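You operate a simulated robot arm through the tools that you are given. There is no shell and no other tool. Be economical: measure what you need, move in short steps, check, and stop when the job is done.

Carry out the task below with a simulated robot arm. There is one attempt and no reset: what you move stays moved.

TASK
Take the purple cup and leave it on top of the grey bowls.

It is judged by the outcome, as a careful person would: the job done as asked, and still so three seconds after it is handed in. It fails if anything else is knocked over, pushed out of place, dropped, spilled or broken.

THE ROBOT
A 6-joint arm with a two-finger parallel gripper, fixed in place. Base frame: the origin is at the foot of the arm, x ahead of it, y to its left, z up; the work surface is at about z = 0. Lengths are in mm, angles in degrees, forces in N, time in s.
With the tool pointing down near the work surface it reaches from about 140 to 580 mm from the base axis. Its first joint turns from -66.0 to 66.0 degrees. Payload 2.1 kg.
Tool frame: the origin (TCP) lies between the finger pads and is the grasp point; the fingertips stand 30 mm ahead of it; z points along the fingers, y is the line along which they close. The gripper opens to 94 mm. The fingers are 28 mm wide and 10 mm thick; the gripper's body (50 by 96 mm) begins 55 mm behind the TCP.
Orientation is that of the tool frame in the base frame, as a unit quaternion [w, x, y, z]. With the fingers straight down and closing along the base's y, the tool's x points along the base's -x, its y along +y and its z along -z.

THE INTERFACE
- The arm moves only by the tool nudge_tool. Its argument "commands" is a list that holds one entry, the list of rows, each a list of 5 numbers: the shift along the tool's x, y, z in mm, then the turn about the tool's z in rad, then the gripper command, from -1 (fully open) to 1 (shut), values between in proportion. In form: [[[dx, dy, dz, twist, claw], ...]]. A call has 1 to 10 rows; each row is the pose to reach, as a shift and turn from the pose commanded when the call began, along the tool's axes at that moment. A row lasts 0.2 s, in which the tool goes at most 50 mm and 8.6 degrees; a call with a longer step from one row to the next is refused whole, and so is a gripper value outside its range. A pose out of reach is approached as far as the arm can. The call stops where the force on the tool passes 40 N (or 10 N more than at its start, if that is more) or the arm is blocked; 0.2 s more then pass. The fingers move at their own pace (about 72 mm/s each) and stop on an object; they squeeze with about 40 N. The grip force told is the motor's: it shows also when the fingers shut on nothing. Time passes only in rows, and 0.2 s behind the last, so rows that repeat a pose let the fingers close. It gives the time, the measured TCP pose, the force on the tool (base axes), the opening and the grip force at its end, in the units of the frame above (readings bear some noise), and new pictures: "pictures" is both (left out), scene, wrist or none.
- Cameras (640 x 400 px; columns grow to the right, rows downward): "scene" is fixed at [48.4, -373.8, 469.4]; the picture's right is [0.81, -0.58, 0.00], its down [-0.41, -0.57, -0.72] and it looks along [0.42, 0.58, -0.70] (base axes); focal length 226 px, centre (320, 200). "wrist" rides on the gripper at [-37, 0, -58] in the tool frame; the picture's right is [0.00, -1.00, 0.00], its down [0.97, 0.00, -0.24] and it looks along [0.24, 0.00, 0.97] (tool axes); focal length 218 px, centre (320, 200).
- locate(camera, pixels): for up to 12 pixels [column, row] of the newest picture of that camera ("zoom" is the newest enlarged one), the place [x, y, z] in the base frame of the surface seen there, good to about 2 mm. No time passes.
- enlarge(camera, box): a new picture of the part [left, top, right, bottom] of that camera's present view, enlarged. No time passes.
- finish_job(): hands the job in; it is judged then, once.

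Work in short steps. Measure before you move; look again where a grasp or a placing could have gone wrong, and mend it. You have 60 turns and 120 pictures in all, the two below and enlarged ones among them. Open the gripper and draw the arm clear of the work before you hand the job in, unless the task says otherwise; then end with one line.

The tools are called after "Call:" as a command line: name --argument value ..., lists and objects as JSON in quotes. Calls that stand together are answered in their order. nudge_tool: Moves the arm, as the interface text tells. Its arguments: {"type":"object","properties":{"commands":{"type":"array","items":{"type":"array","items":{"type":"array","items":{"type":"number"}}}},"pictures":{"type":"string","enum":["both","scene","wrist","none"]}},"required":["commands"]} The other tools are called the same way: locate (camera, pixels) gives the place of the surface under pixels of a picture; enlarge (camera, box) takes an enlarged picture of a part of a camera's view; finish_job () hands the job in.

At the start:

```text
time_s: 0.0
ee_pos: [296.3, -96.0, 302.8]
orientation: [0.0, 0.0, 1.0, 0.001]
contact_force: [0.1, 0.5, -0.2]
grip_width: 94.2
gripper_force: 0.1
```

scene: 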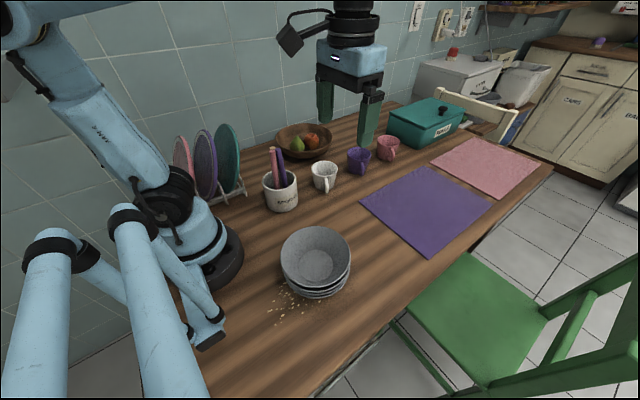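
wrist: 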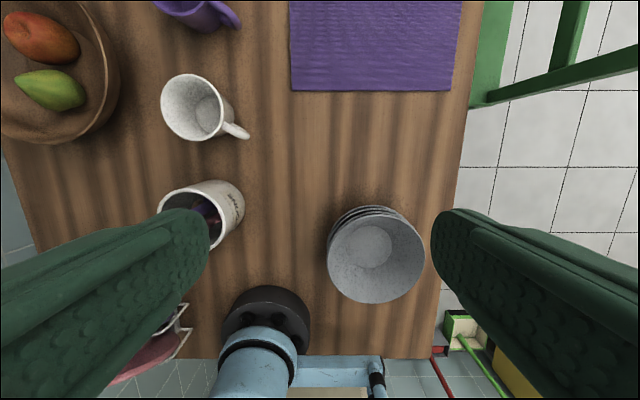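

The purple cup is near scene (358,160), and the bowls near (316,260). I enlarge both and measure.

Call:
enlarge --camera "scene" --box '[300, 120, 420, 195]'

Call:
locate --camera "scene" --pixels '[[358, 152], [350, 155], [366, 152], [357, 170], [316, 228], [316, 258], [350, 258], [282, 258], [312, 288], [324, 170], [388, 145], [280, 190]]'

Call:
locate --camera "wrist" --pixels '[[365, 245], [375, 302], [423, 255], [328, 250], [375, 215], [200, 10], [232, 18], [195, 100], [240, 132]]'

```text
5.33 times, centred on (360, 158) of scene
```

zoom: 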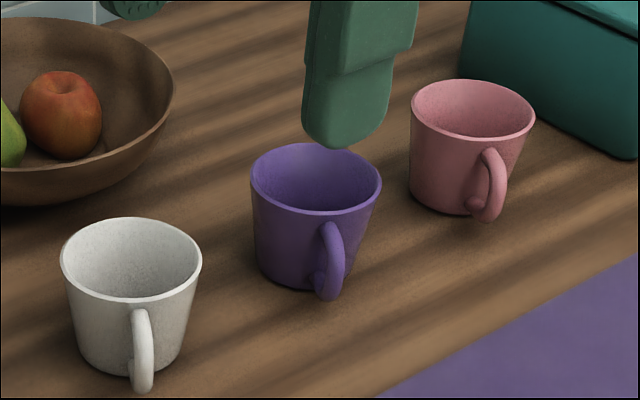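

```text
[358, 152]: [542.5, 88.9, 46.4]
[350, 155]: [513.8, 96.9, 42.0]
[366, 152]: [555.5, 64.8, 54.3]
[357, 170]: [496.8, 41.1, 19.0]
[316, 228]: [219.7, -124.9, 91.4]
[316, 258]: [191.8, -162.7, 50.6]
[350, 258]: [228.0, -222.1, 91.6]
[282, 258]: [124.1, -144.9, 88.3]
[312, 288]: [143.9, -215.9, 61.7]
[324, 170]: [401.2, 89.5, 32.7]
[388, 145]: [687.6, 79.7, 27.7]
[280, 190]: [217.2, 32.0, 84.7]
```

```text
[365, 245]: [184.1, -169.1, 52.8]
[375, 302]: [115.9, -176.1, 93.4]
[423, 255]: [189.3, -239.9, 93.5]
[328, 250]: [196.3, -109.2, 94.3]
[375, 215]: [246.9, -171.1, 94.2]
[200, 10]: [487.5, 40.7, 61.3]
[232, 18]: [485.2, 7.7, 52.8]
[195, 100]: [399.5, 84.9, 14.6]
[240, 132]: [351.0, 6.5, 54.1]
```

The bowl rim is centred near (182,-173) at z≈93, with an inner floor at about z 51. Next I measure the cup's rim, base and handle in the zoom.

Call:
locate --camera "zoom" --pixels '[[254, 180], [379, 184], [308, 212], [300, 146], [333, 225], [330, 296], [285, 285], [260, 268], [175, 230], [140, 385], [413, 105], [490, 215]]'

Call:
locate --camera "scene" --pixels '[[310, 245], [322, 252], [300, 262], [318, 240], [330, 265], [305, 275], [316, 270]]'

```text
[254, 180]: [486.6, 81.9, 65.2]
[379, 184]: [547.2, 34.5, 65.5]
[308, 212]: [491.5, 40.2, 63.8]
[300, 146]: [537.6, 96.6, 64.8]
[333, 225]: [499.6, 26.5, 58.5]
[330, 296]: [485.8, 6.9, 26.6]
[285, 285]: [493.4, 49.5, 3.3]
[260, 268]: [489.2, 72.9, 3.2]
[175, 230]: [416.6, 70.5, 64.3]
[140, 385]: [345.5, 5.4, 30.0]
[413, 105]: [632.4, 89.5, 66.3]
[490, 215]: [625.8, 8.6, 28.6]
```

```text
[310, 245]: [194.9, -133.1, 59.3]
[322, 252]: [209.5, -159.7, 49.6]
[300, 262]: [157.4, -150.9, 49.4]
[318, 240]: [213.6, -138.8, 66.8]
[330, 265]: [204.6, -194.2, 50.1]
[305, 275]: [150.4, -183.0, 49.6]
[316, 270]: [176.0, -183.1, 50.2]
```

The cup centre is near (516,67), its rim is at z≈65 with r≈37, and the handle points toward (486,7). I move above it and turn so the fingers close across the handle's direction.

Call:
nudge_tool --commands '[[[-27, 20, 10, -0.137, -1], [-54, 40, 20, -0.275, -1], [-82, 61, 30, -0.412, -1], [-110, 81, 40, -0.55, -1], [-137, 102, 50, -0.687, -1], [-165, 122, 60, -0.825, -1], [-192, 143, 70, -0.962, -1], [-220, 163, 80, -1.1, -1], [-220, 163, 80, -1.1, -1]]]'

```text
time_s: 2.0
ee_pos: [515.9, 65.8, 223.5]
orientation: [0.0, -0.523, 0.852, 0.0]
contact_force: [-0.4, -0.8, 0.1]
grip_width: 94.1
gripper_force: 0.0
```

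scene: 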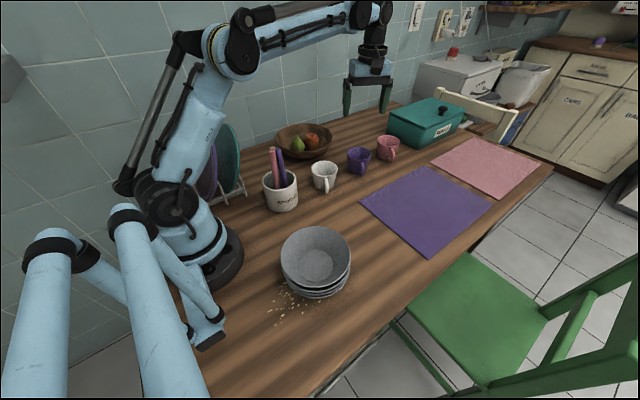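
wrist: 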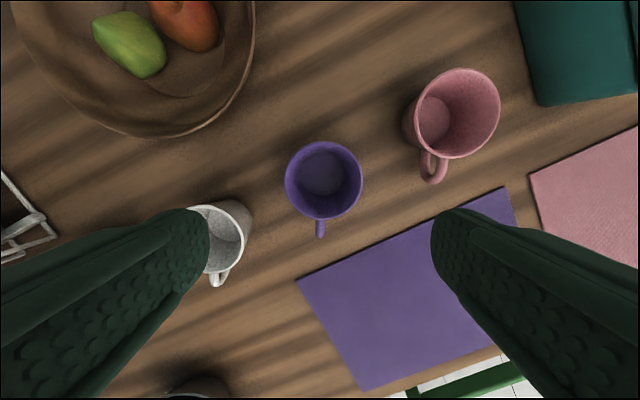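

The handle points straight down the wrist image, from the cup at (323,180). I measure the rim and handle precisely.

Call:
enlarge --camera "wrist" --box '[264, 125, 392, 245]'

Call:
locate --camera "wrist" --pixels '[[287, 180], [361, 180], [323, 143], [322, 217], [320, 228], [320, 234], [247, 220], [410, 130]]'

Call:
enlarge --camera "scene" --box '[340, 140, 380, 180]'

```text
3.33 times, centred on (328, 185) of wrist
```

zoom: 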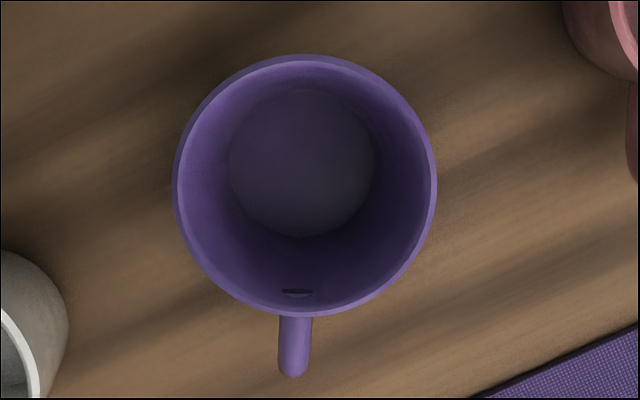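

```text
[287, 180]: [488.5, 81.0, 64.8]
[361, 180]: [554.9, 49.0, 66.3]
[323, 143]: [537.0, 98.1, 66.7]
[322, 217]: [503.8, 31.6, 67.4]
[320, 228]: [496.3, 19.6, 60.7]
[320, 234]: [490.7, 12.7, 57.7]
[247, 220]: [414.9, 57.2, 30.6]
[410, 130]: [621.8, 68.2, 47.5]
```

```text
10.00 times, centred on (360, 160) of scene
```

zoom: 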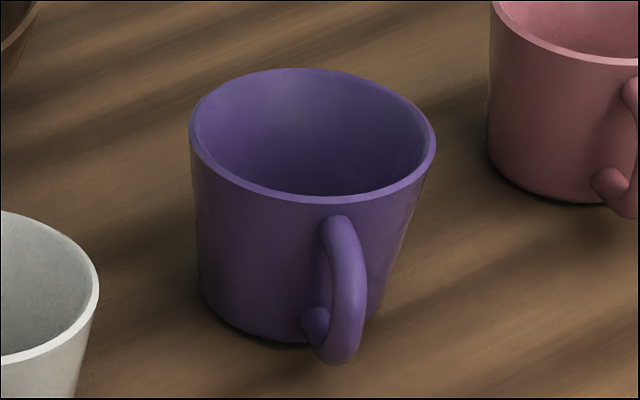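

Rim centre is about (521,65). I check the handle's lower profile, since it may touch the bowl wall.

Call:
locate --camera "zoom" --pixels '[[350, 230], [358, 260], [358, 300], [350, 335], [340, 355], [330, 360], [315, 335], [290, 342], [215, 315]]'

Call:
locate --camera "scene" --pixels '[[300, 240], [305, 235], [310, 230], [292, 248], [286, 252], [340, 270], [345, 262], [320, 280]]'

```text
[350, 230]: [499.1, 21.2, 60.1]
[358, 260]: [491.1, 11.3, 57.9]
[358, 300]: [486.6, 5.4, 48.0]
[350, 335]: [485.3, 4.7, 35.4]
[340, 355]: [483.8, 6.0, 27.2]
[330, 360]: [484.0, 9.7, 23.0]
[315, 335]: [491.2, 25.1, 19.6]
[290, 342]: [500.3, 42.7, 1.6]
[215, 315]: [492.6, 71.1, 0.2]
```

```text
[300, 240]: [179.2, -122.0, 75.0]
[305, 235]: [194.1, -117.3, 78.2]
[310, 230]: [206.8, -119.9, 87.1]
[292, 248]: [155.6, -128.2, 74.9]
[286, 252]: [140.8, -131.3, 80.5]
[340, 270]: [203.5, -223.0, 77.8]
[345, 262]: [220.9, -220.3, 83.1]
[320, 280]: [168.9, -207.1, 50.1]
```

The handle reaches r≈67 at only z≈25, so in the bowl it will lightly rest on the wall and the cup will tilt a few degrees. I'll offset it away from the handle to limit that. Now I align over (521,65) and descend to TCP z≈68.

Call:
nudge_tool --commands '[[[-1.6, -5, 30, 0, -1], [-1.6, -5, 60, 0, -1], [-1.6, -5, 90, 0, -1], [-1.6, -5, 115, 0, -1], [-1.6, -5, 135, 0, -1], [-1.6, -5, 147, 0, -1], [-1.6, -5, 155.5, 0, -1]]]'

```text
time_s: 3.6
ee_pos: [521.6, 64.5, 68.2]
orientation: [0.0, -0.522, 0.853, 0.0]
contact_force: [-0.3, -0.2, 0.3]
grip_width: 93.9
gripper_force: 0.0
```

scene: 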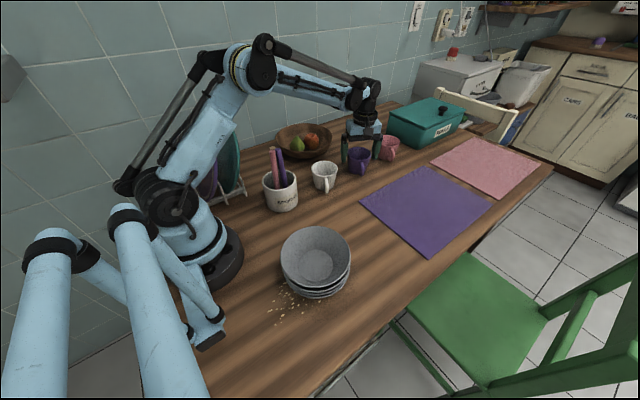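
wrist: 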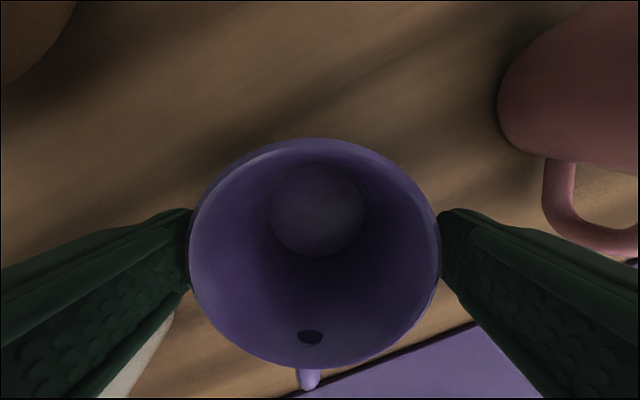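

The cup is centred between the fingers, so I close on it.

Call:
nudge_tool --commands '[[[0, 0, 0, 0, 0], [0, 0, 0, 0, 1], [0, 0, 0, 0, 1], [0, 0, 0, 0, 1]]]' --pictures "wrist"

```text
time_s: 4.6
ee_pos: [521.3, 65.4, 67.5]
orientation: [0.0, -0.523, 0.852, -0.001]
contact_force: [0.1, 0.8, -0.4]
grip_width: 82.2
gripper_force: 39.4
```

wrist: 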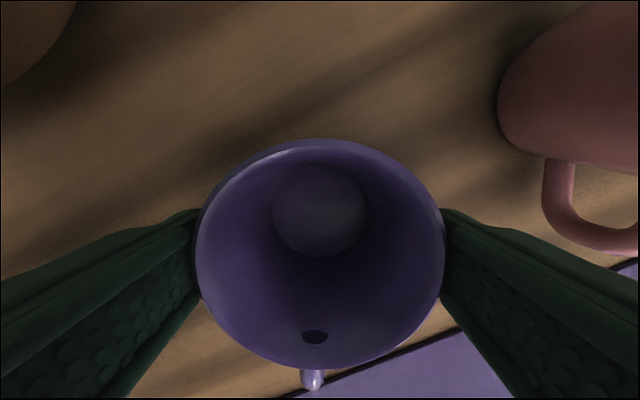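

Gripped at 82 mm with 39 N. I lift straight up, then check.

Call:
nudge_tool --commands '[[[0, 0, -10, 0, 1], [0, 0, -25, 0, 1], [0, 0, -45, 0, 1], [0, 0, -70, 0, 1], [0, 0, -100, 0, 1], [0, 0, -130, 0, 1], [0, 0, -142, 0, 1], [0, 0, -142, 0, 1]]]'

```text
time_s: 6.4
ee_pos: [522.7, 64.2, 210.3]
orientation: [0.001, -0.523, 0.852, -0.001]
contact_force: [0.4, 0.3, -2.3]
grip_width: 82.1
gripper_force: 40.2
```

scene: 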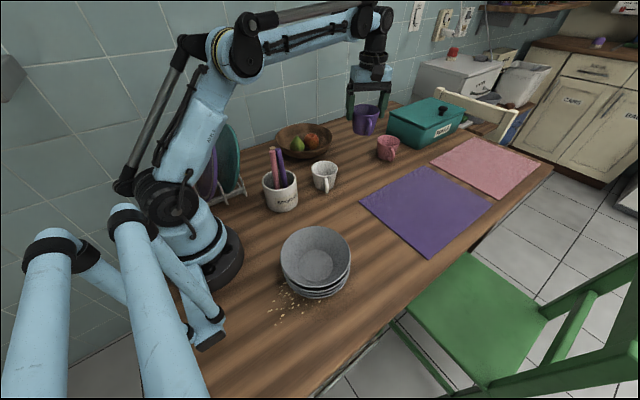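
wrist: 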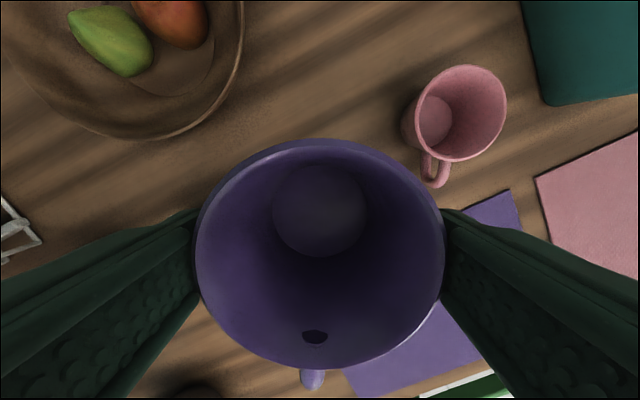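

The cup is held level. I carry it straight to above the bowls at z≈210; the path stays clear of the pen holder.

Call:
nudge_tool --commands '[[[20, 11, 0, 0, 1], [60, 32.6, 0, 0, 1], [101, 54.9, 0, 0, 1], [143, 77.7, 0, 0, 1], [186, 101, 0, 0, 1], [229, 124.4, 0, 0, 1], [272, 147.7, 0, 0, 1], [314, 170.5, 0, 0, 1], [345, 187.4, 0, 0, 1], [360.7, 195.9, 0, 0, 1]]]'

```text
time_s: 8.6
ee_pos: [183.8, -167.7, 210.0]
orientation: [-0.001, -0.523, 0.852, 0.0]
contact_force: [0.2, 0.4, -1.9]
grip_width: 81.9
gripper_force: 39.9
```

scene: 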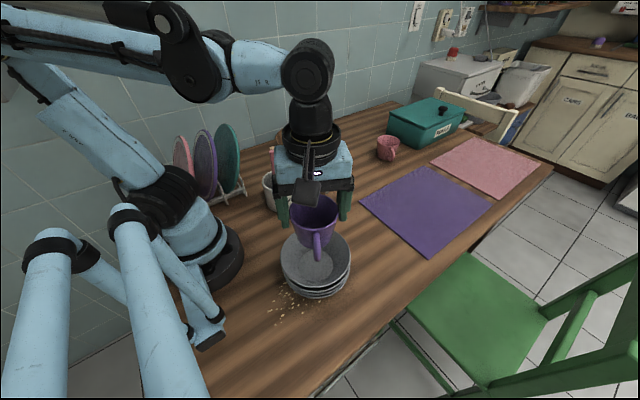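
wrist: 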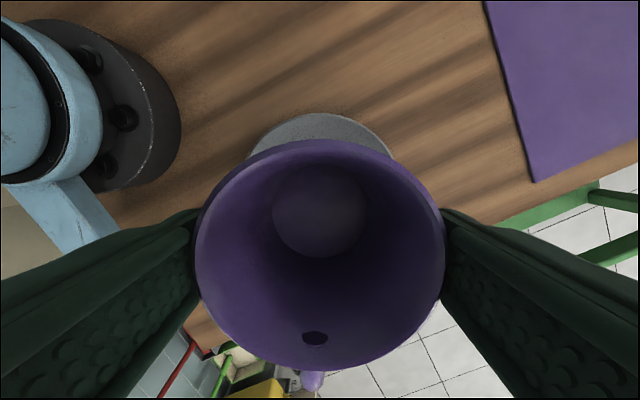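

The cup is over the bowls. I enlarge to check the handle's height relative to the TCP and its clearance.

Call:
enlarge --camera "scene" --box '[265, 180, 365, 305]'

Call:
locate --camera "scene" --pixels '[[317, 260], [318, 250], [322, 240], [305, 236], [312, 225], [335, 215], [293, 215], [350, 262], [283, 265]]'

```text
3.20 times, centred on (315, 242) of scene
```

zoom: 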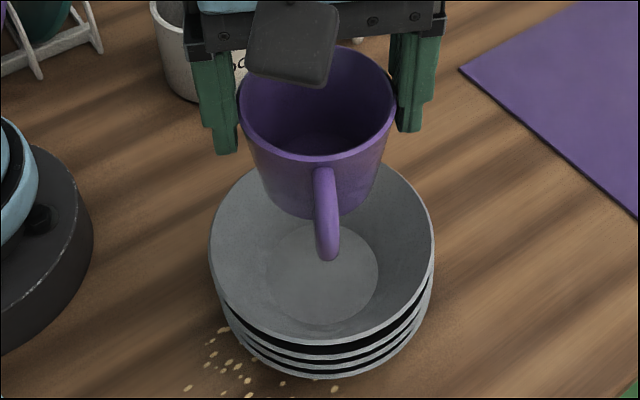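

```text
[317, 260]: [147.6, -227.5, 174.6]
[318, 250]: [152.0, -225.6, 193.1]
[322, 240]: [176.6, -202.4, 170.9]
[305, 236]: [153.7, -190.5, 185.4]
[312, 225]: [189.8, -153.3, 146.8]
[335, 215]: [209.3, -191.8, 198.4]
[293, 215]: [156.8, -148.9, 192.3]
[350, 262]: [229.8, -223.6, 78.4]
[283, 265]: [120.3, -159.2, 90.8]
```

The handle's underside should meet the bowl wall at TCP z≈125 and the floor at ≈117. I lower to 132 and look.

Call:
nudge_tool --commands '[[[0, 0, 15, 0, 1], [0, 0, 35, 0, 1], [0, 0, 52, 0, 1], [0, 0, 65, 0, 1], [0, 0, 74, 0, 1], [0, 0, 78, 0, 1]]]' --pictures "none"

Call:
enlarge --camera "scene" --box '[265, 200, 365, 305]'

```text
time_s: 9.8
ee_pos: [183.1, -168.4, 138.6]
orientation: [-0.001, -0.523, 0.852, 0.001]
contact_force: [-1.2, 0.6, 9.3]
grip_width: 81.6
gripper_force: 39.7
stopped in row 6: the force on the tool passed its limit (the readings are from after the stop); the commanded pose is now the measured one
```

```text
3.81 times, centred on (315, 252) of scene
```

zoom: 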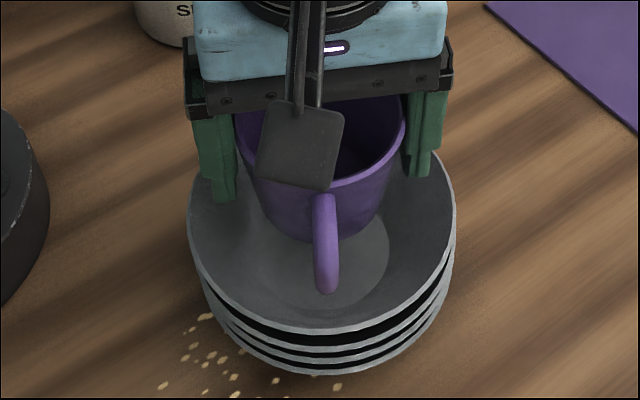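

Contact came early, at 138.6 mm with 9 N. I measure the handle and bowl to see what touches.

Call:
locate --camera "zoom" --pixels '[[326, 292], [316, 285], [318, 250], [335, 265], [300, 240], [350, 235], [325, 330], [327, 310], [190, 210], [455, 215], [262, 200]]'

Call:
enlarge --camera "wrist" --box '[160, 80, 480, 400]'

```text
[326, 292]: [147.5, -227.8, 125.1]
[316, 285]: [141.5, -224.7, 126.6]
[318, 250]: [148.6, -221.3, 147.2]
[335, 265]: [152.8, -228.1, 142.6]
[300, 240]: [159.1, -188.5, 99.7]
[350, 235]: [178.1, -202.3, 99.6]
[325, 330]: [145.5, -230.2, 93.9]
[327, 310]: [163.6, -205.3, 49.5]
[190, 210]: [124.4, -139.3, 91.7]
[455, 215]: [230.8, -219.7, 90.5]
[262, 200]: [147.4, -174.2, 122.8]
```

```text
1.25 times, centred on (320, 240) of wrist
```

zoom: 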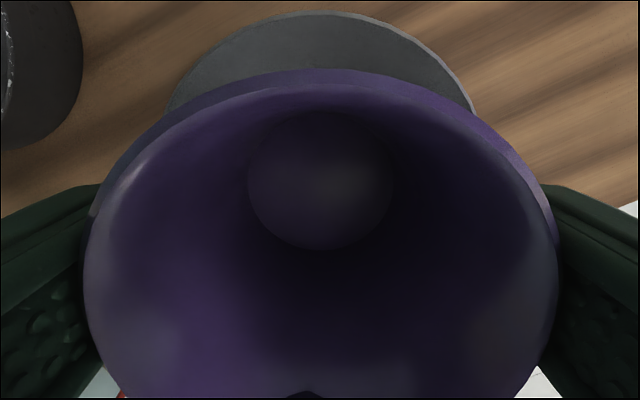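

The cup slid up in the grip by about 22 mm. Its base (zoom (300,240)) sits at z≈98, so it is supported level with the bowl rim (≈94), not inside the bowl. It's upright and centred there, so I check the force settles and look again before releasing.

Call:
nudge_tool --commands '[[[0, 0, 0, 0, 1], [0, 0, 0, 0, 1]]]'

Call:
enlarge --camera "scene" --box '[265, 200, 365, 305]'

```text
time_s: 10.4
ee_pos: [183.3, -167.8, 138.8]
orientation: [0.0, -0.522, 0.853, 0.0]
contact_force: [-0.8, 0.9, 19.5]
grip_width: 81.8
gripper_force: 39.6
```

scene: 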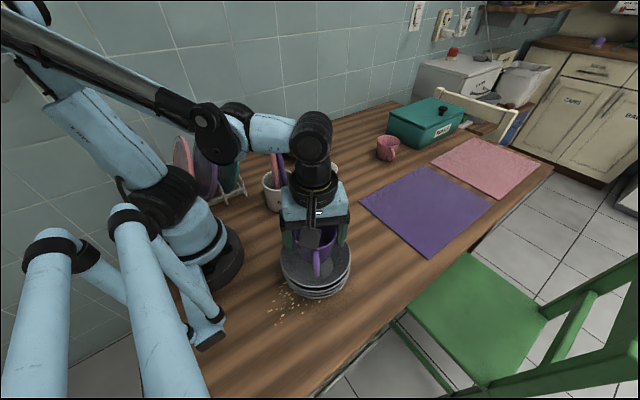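
wrist: 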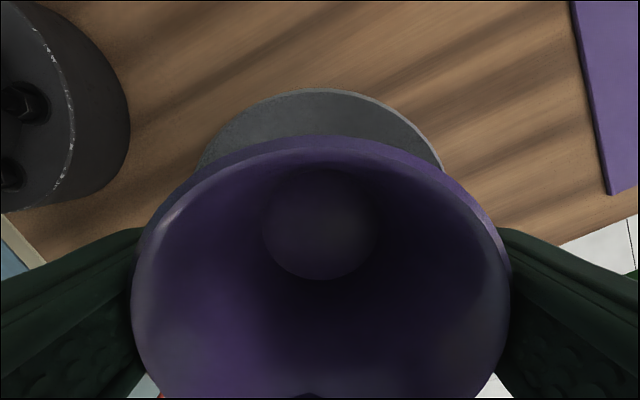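

```text
3.81 times, centred on (315, 252) of scene
```

zoom: 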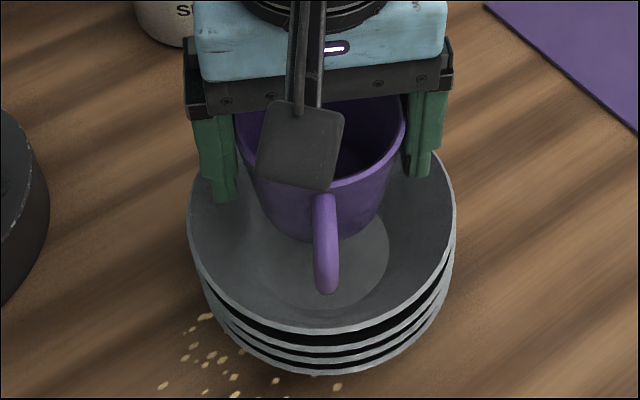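

It still presses at about 20 N. I raise in small steps to unload it before opening.

Call:
nudge_tool --commands '[[[0, 0, -1, 0, 1], [0, 0, -1, 0, 1]]]' --pictures "none"

```text
time_s: 11.0
ee_pos: [183.3, -168.3, 138.6]
orientation: [-0.001, -0.523, 0.853, 0.002]
contact_force: [0.1, -0.6, -2.0]
grip_width: 81.7
gripper_force: 39.8
```

The force is now −2 N, only the cup's weight, so it hovers less than 1 mm above its support. I open.

Call:
nudge_tool --commands '[[[0, 0, 0, 0, -0.85], [0, 0, 0, 0, -0.95], [0, 0, 0, 0, -1], [0, 0, 0, 0, -1]]]'

Call:
enlarge --camera "scene" --box '[265, 200, 365, 305]'

```text
time_s: 12.0
ee_pos: [183.8, -168.4, 139.8]
orientation: [-0.001, -0.522, 0.853, 0.001]
contact_force: [0.2, -1.0, 0.2]
grip_width: 94.1
gripper_force: 0.1
```

scene: 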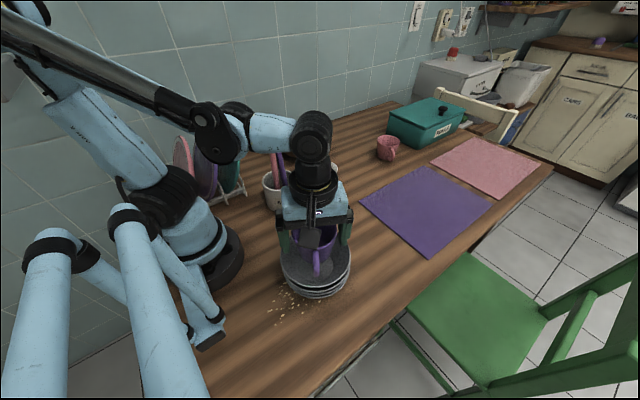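
wrist: 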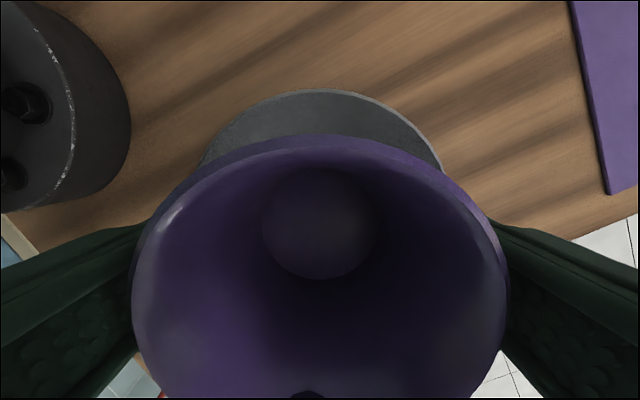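

```text
3.81 times, centred on (315, 252) of scene
```

zoom: 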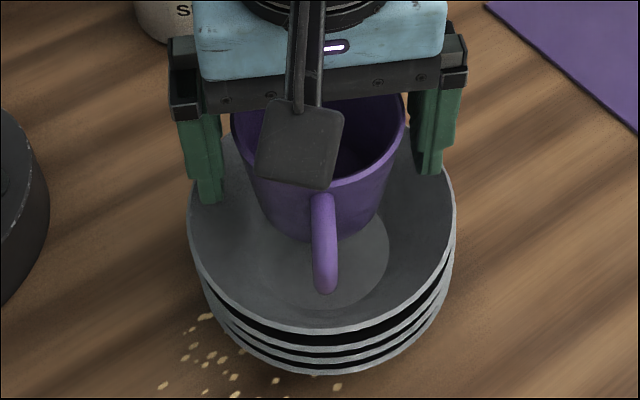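

The cup is free, upright and stable. I raise the arm slowly, straight up, then draw it away.

Call:
nudge_tool --commands '[[[0, 0, -8, 0, -1], [0, 0, -20, 0, -1], [0, 0, -40, 0, -1], [0, 0, -70, 0, -1], [0, 0, -100, 0, -1], [0, 0, -130, 0, -1], [-40, -20, -150, 0, -1], [-80, -40, -150, 0, -1], [-120, -60, -150, 0, -1]]]'

Call:
enlarge --camera "scene" --box '[245, 180, 385, 305]'

```text
time_s: 14.0
ee_pos: [292.4, -89.7, 289.6]
orientation: [-0.001, -0.522, 0.853, 0.001]
contact_force: [-0.1, 0.2, 0.8]
grip_width: 93.8
gripper_force: 0.0
```

scene: 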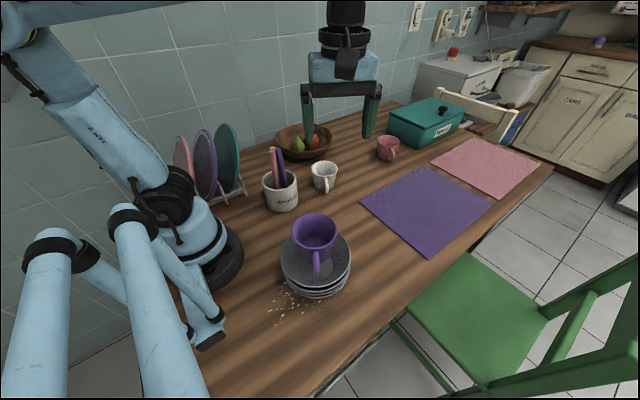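
wrist: 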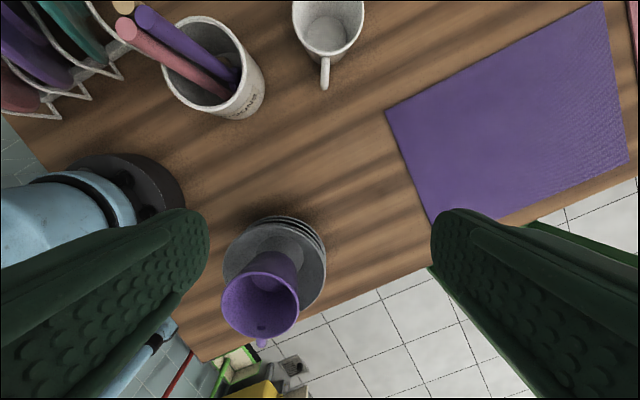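

```text
3.20 times, centred on (315, 242) of scene
```

zoom: 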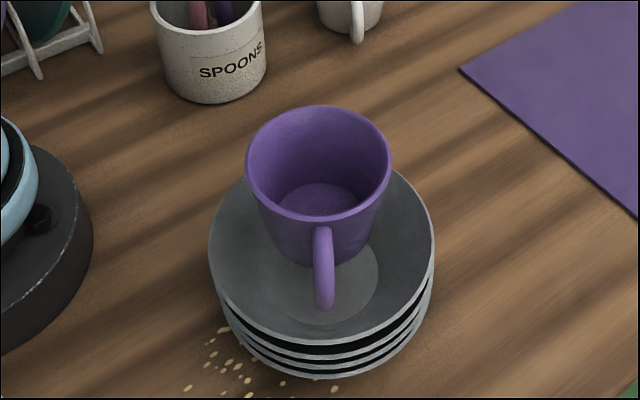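

The cup stands upright on the bowls, nothing else has moved, and the arm is clear. I hand it in.

Call:
finish_job

```text
The job is handed in.
```

The purple cup is standing upright on top of the grey bowls; it rests level with the top bowl's rim instead of down inside it, and nothing else looked moved when I handed the job in.
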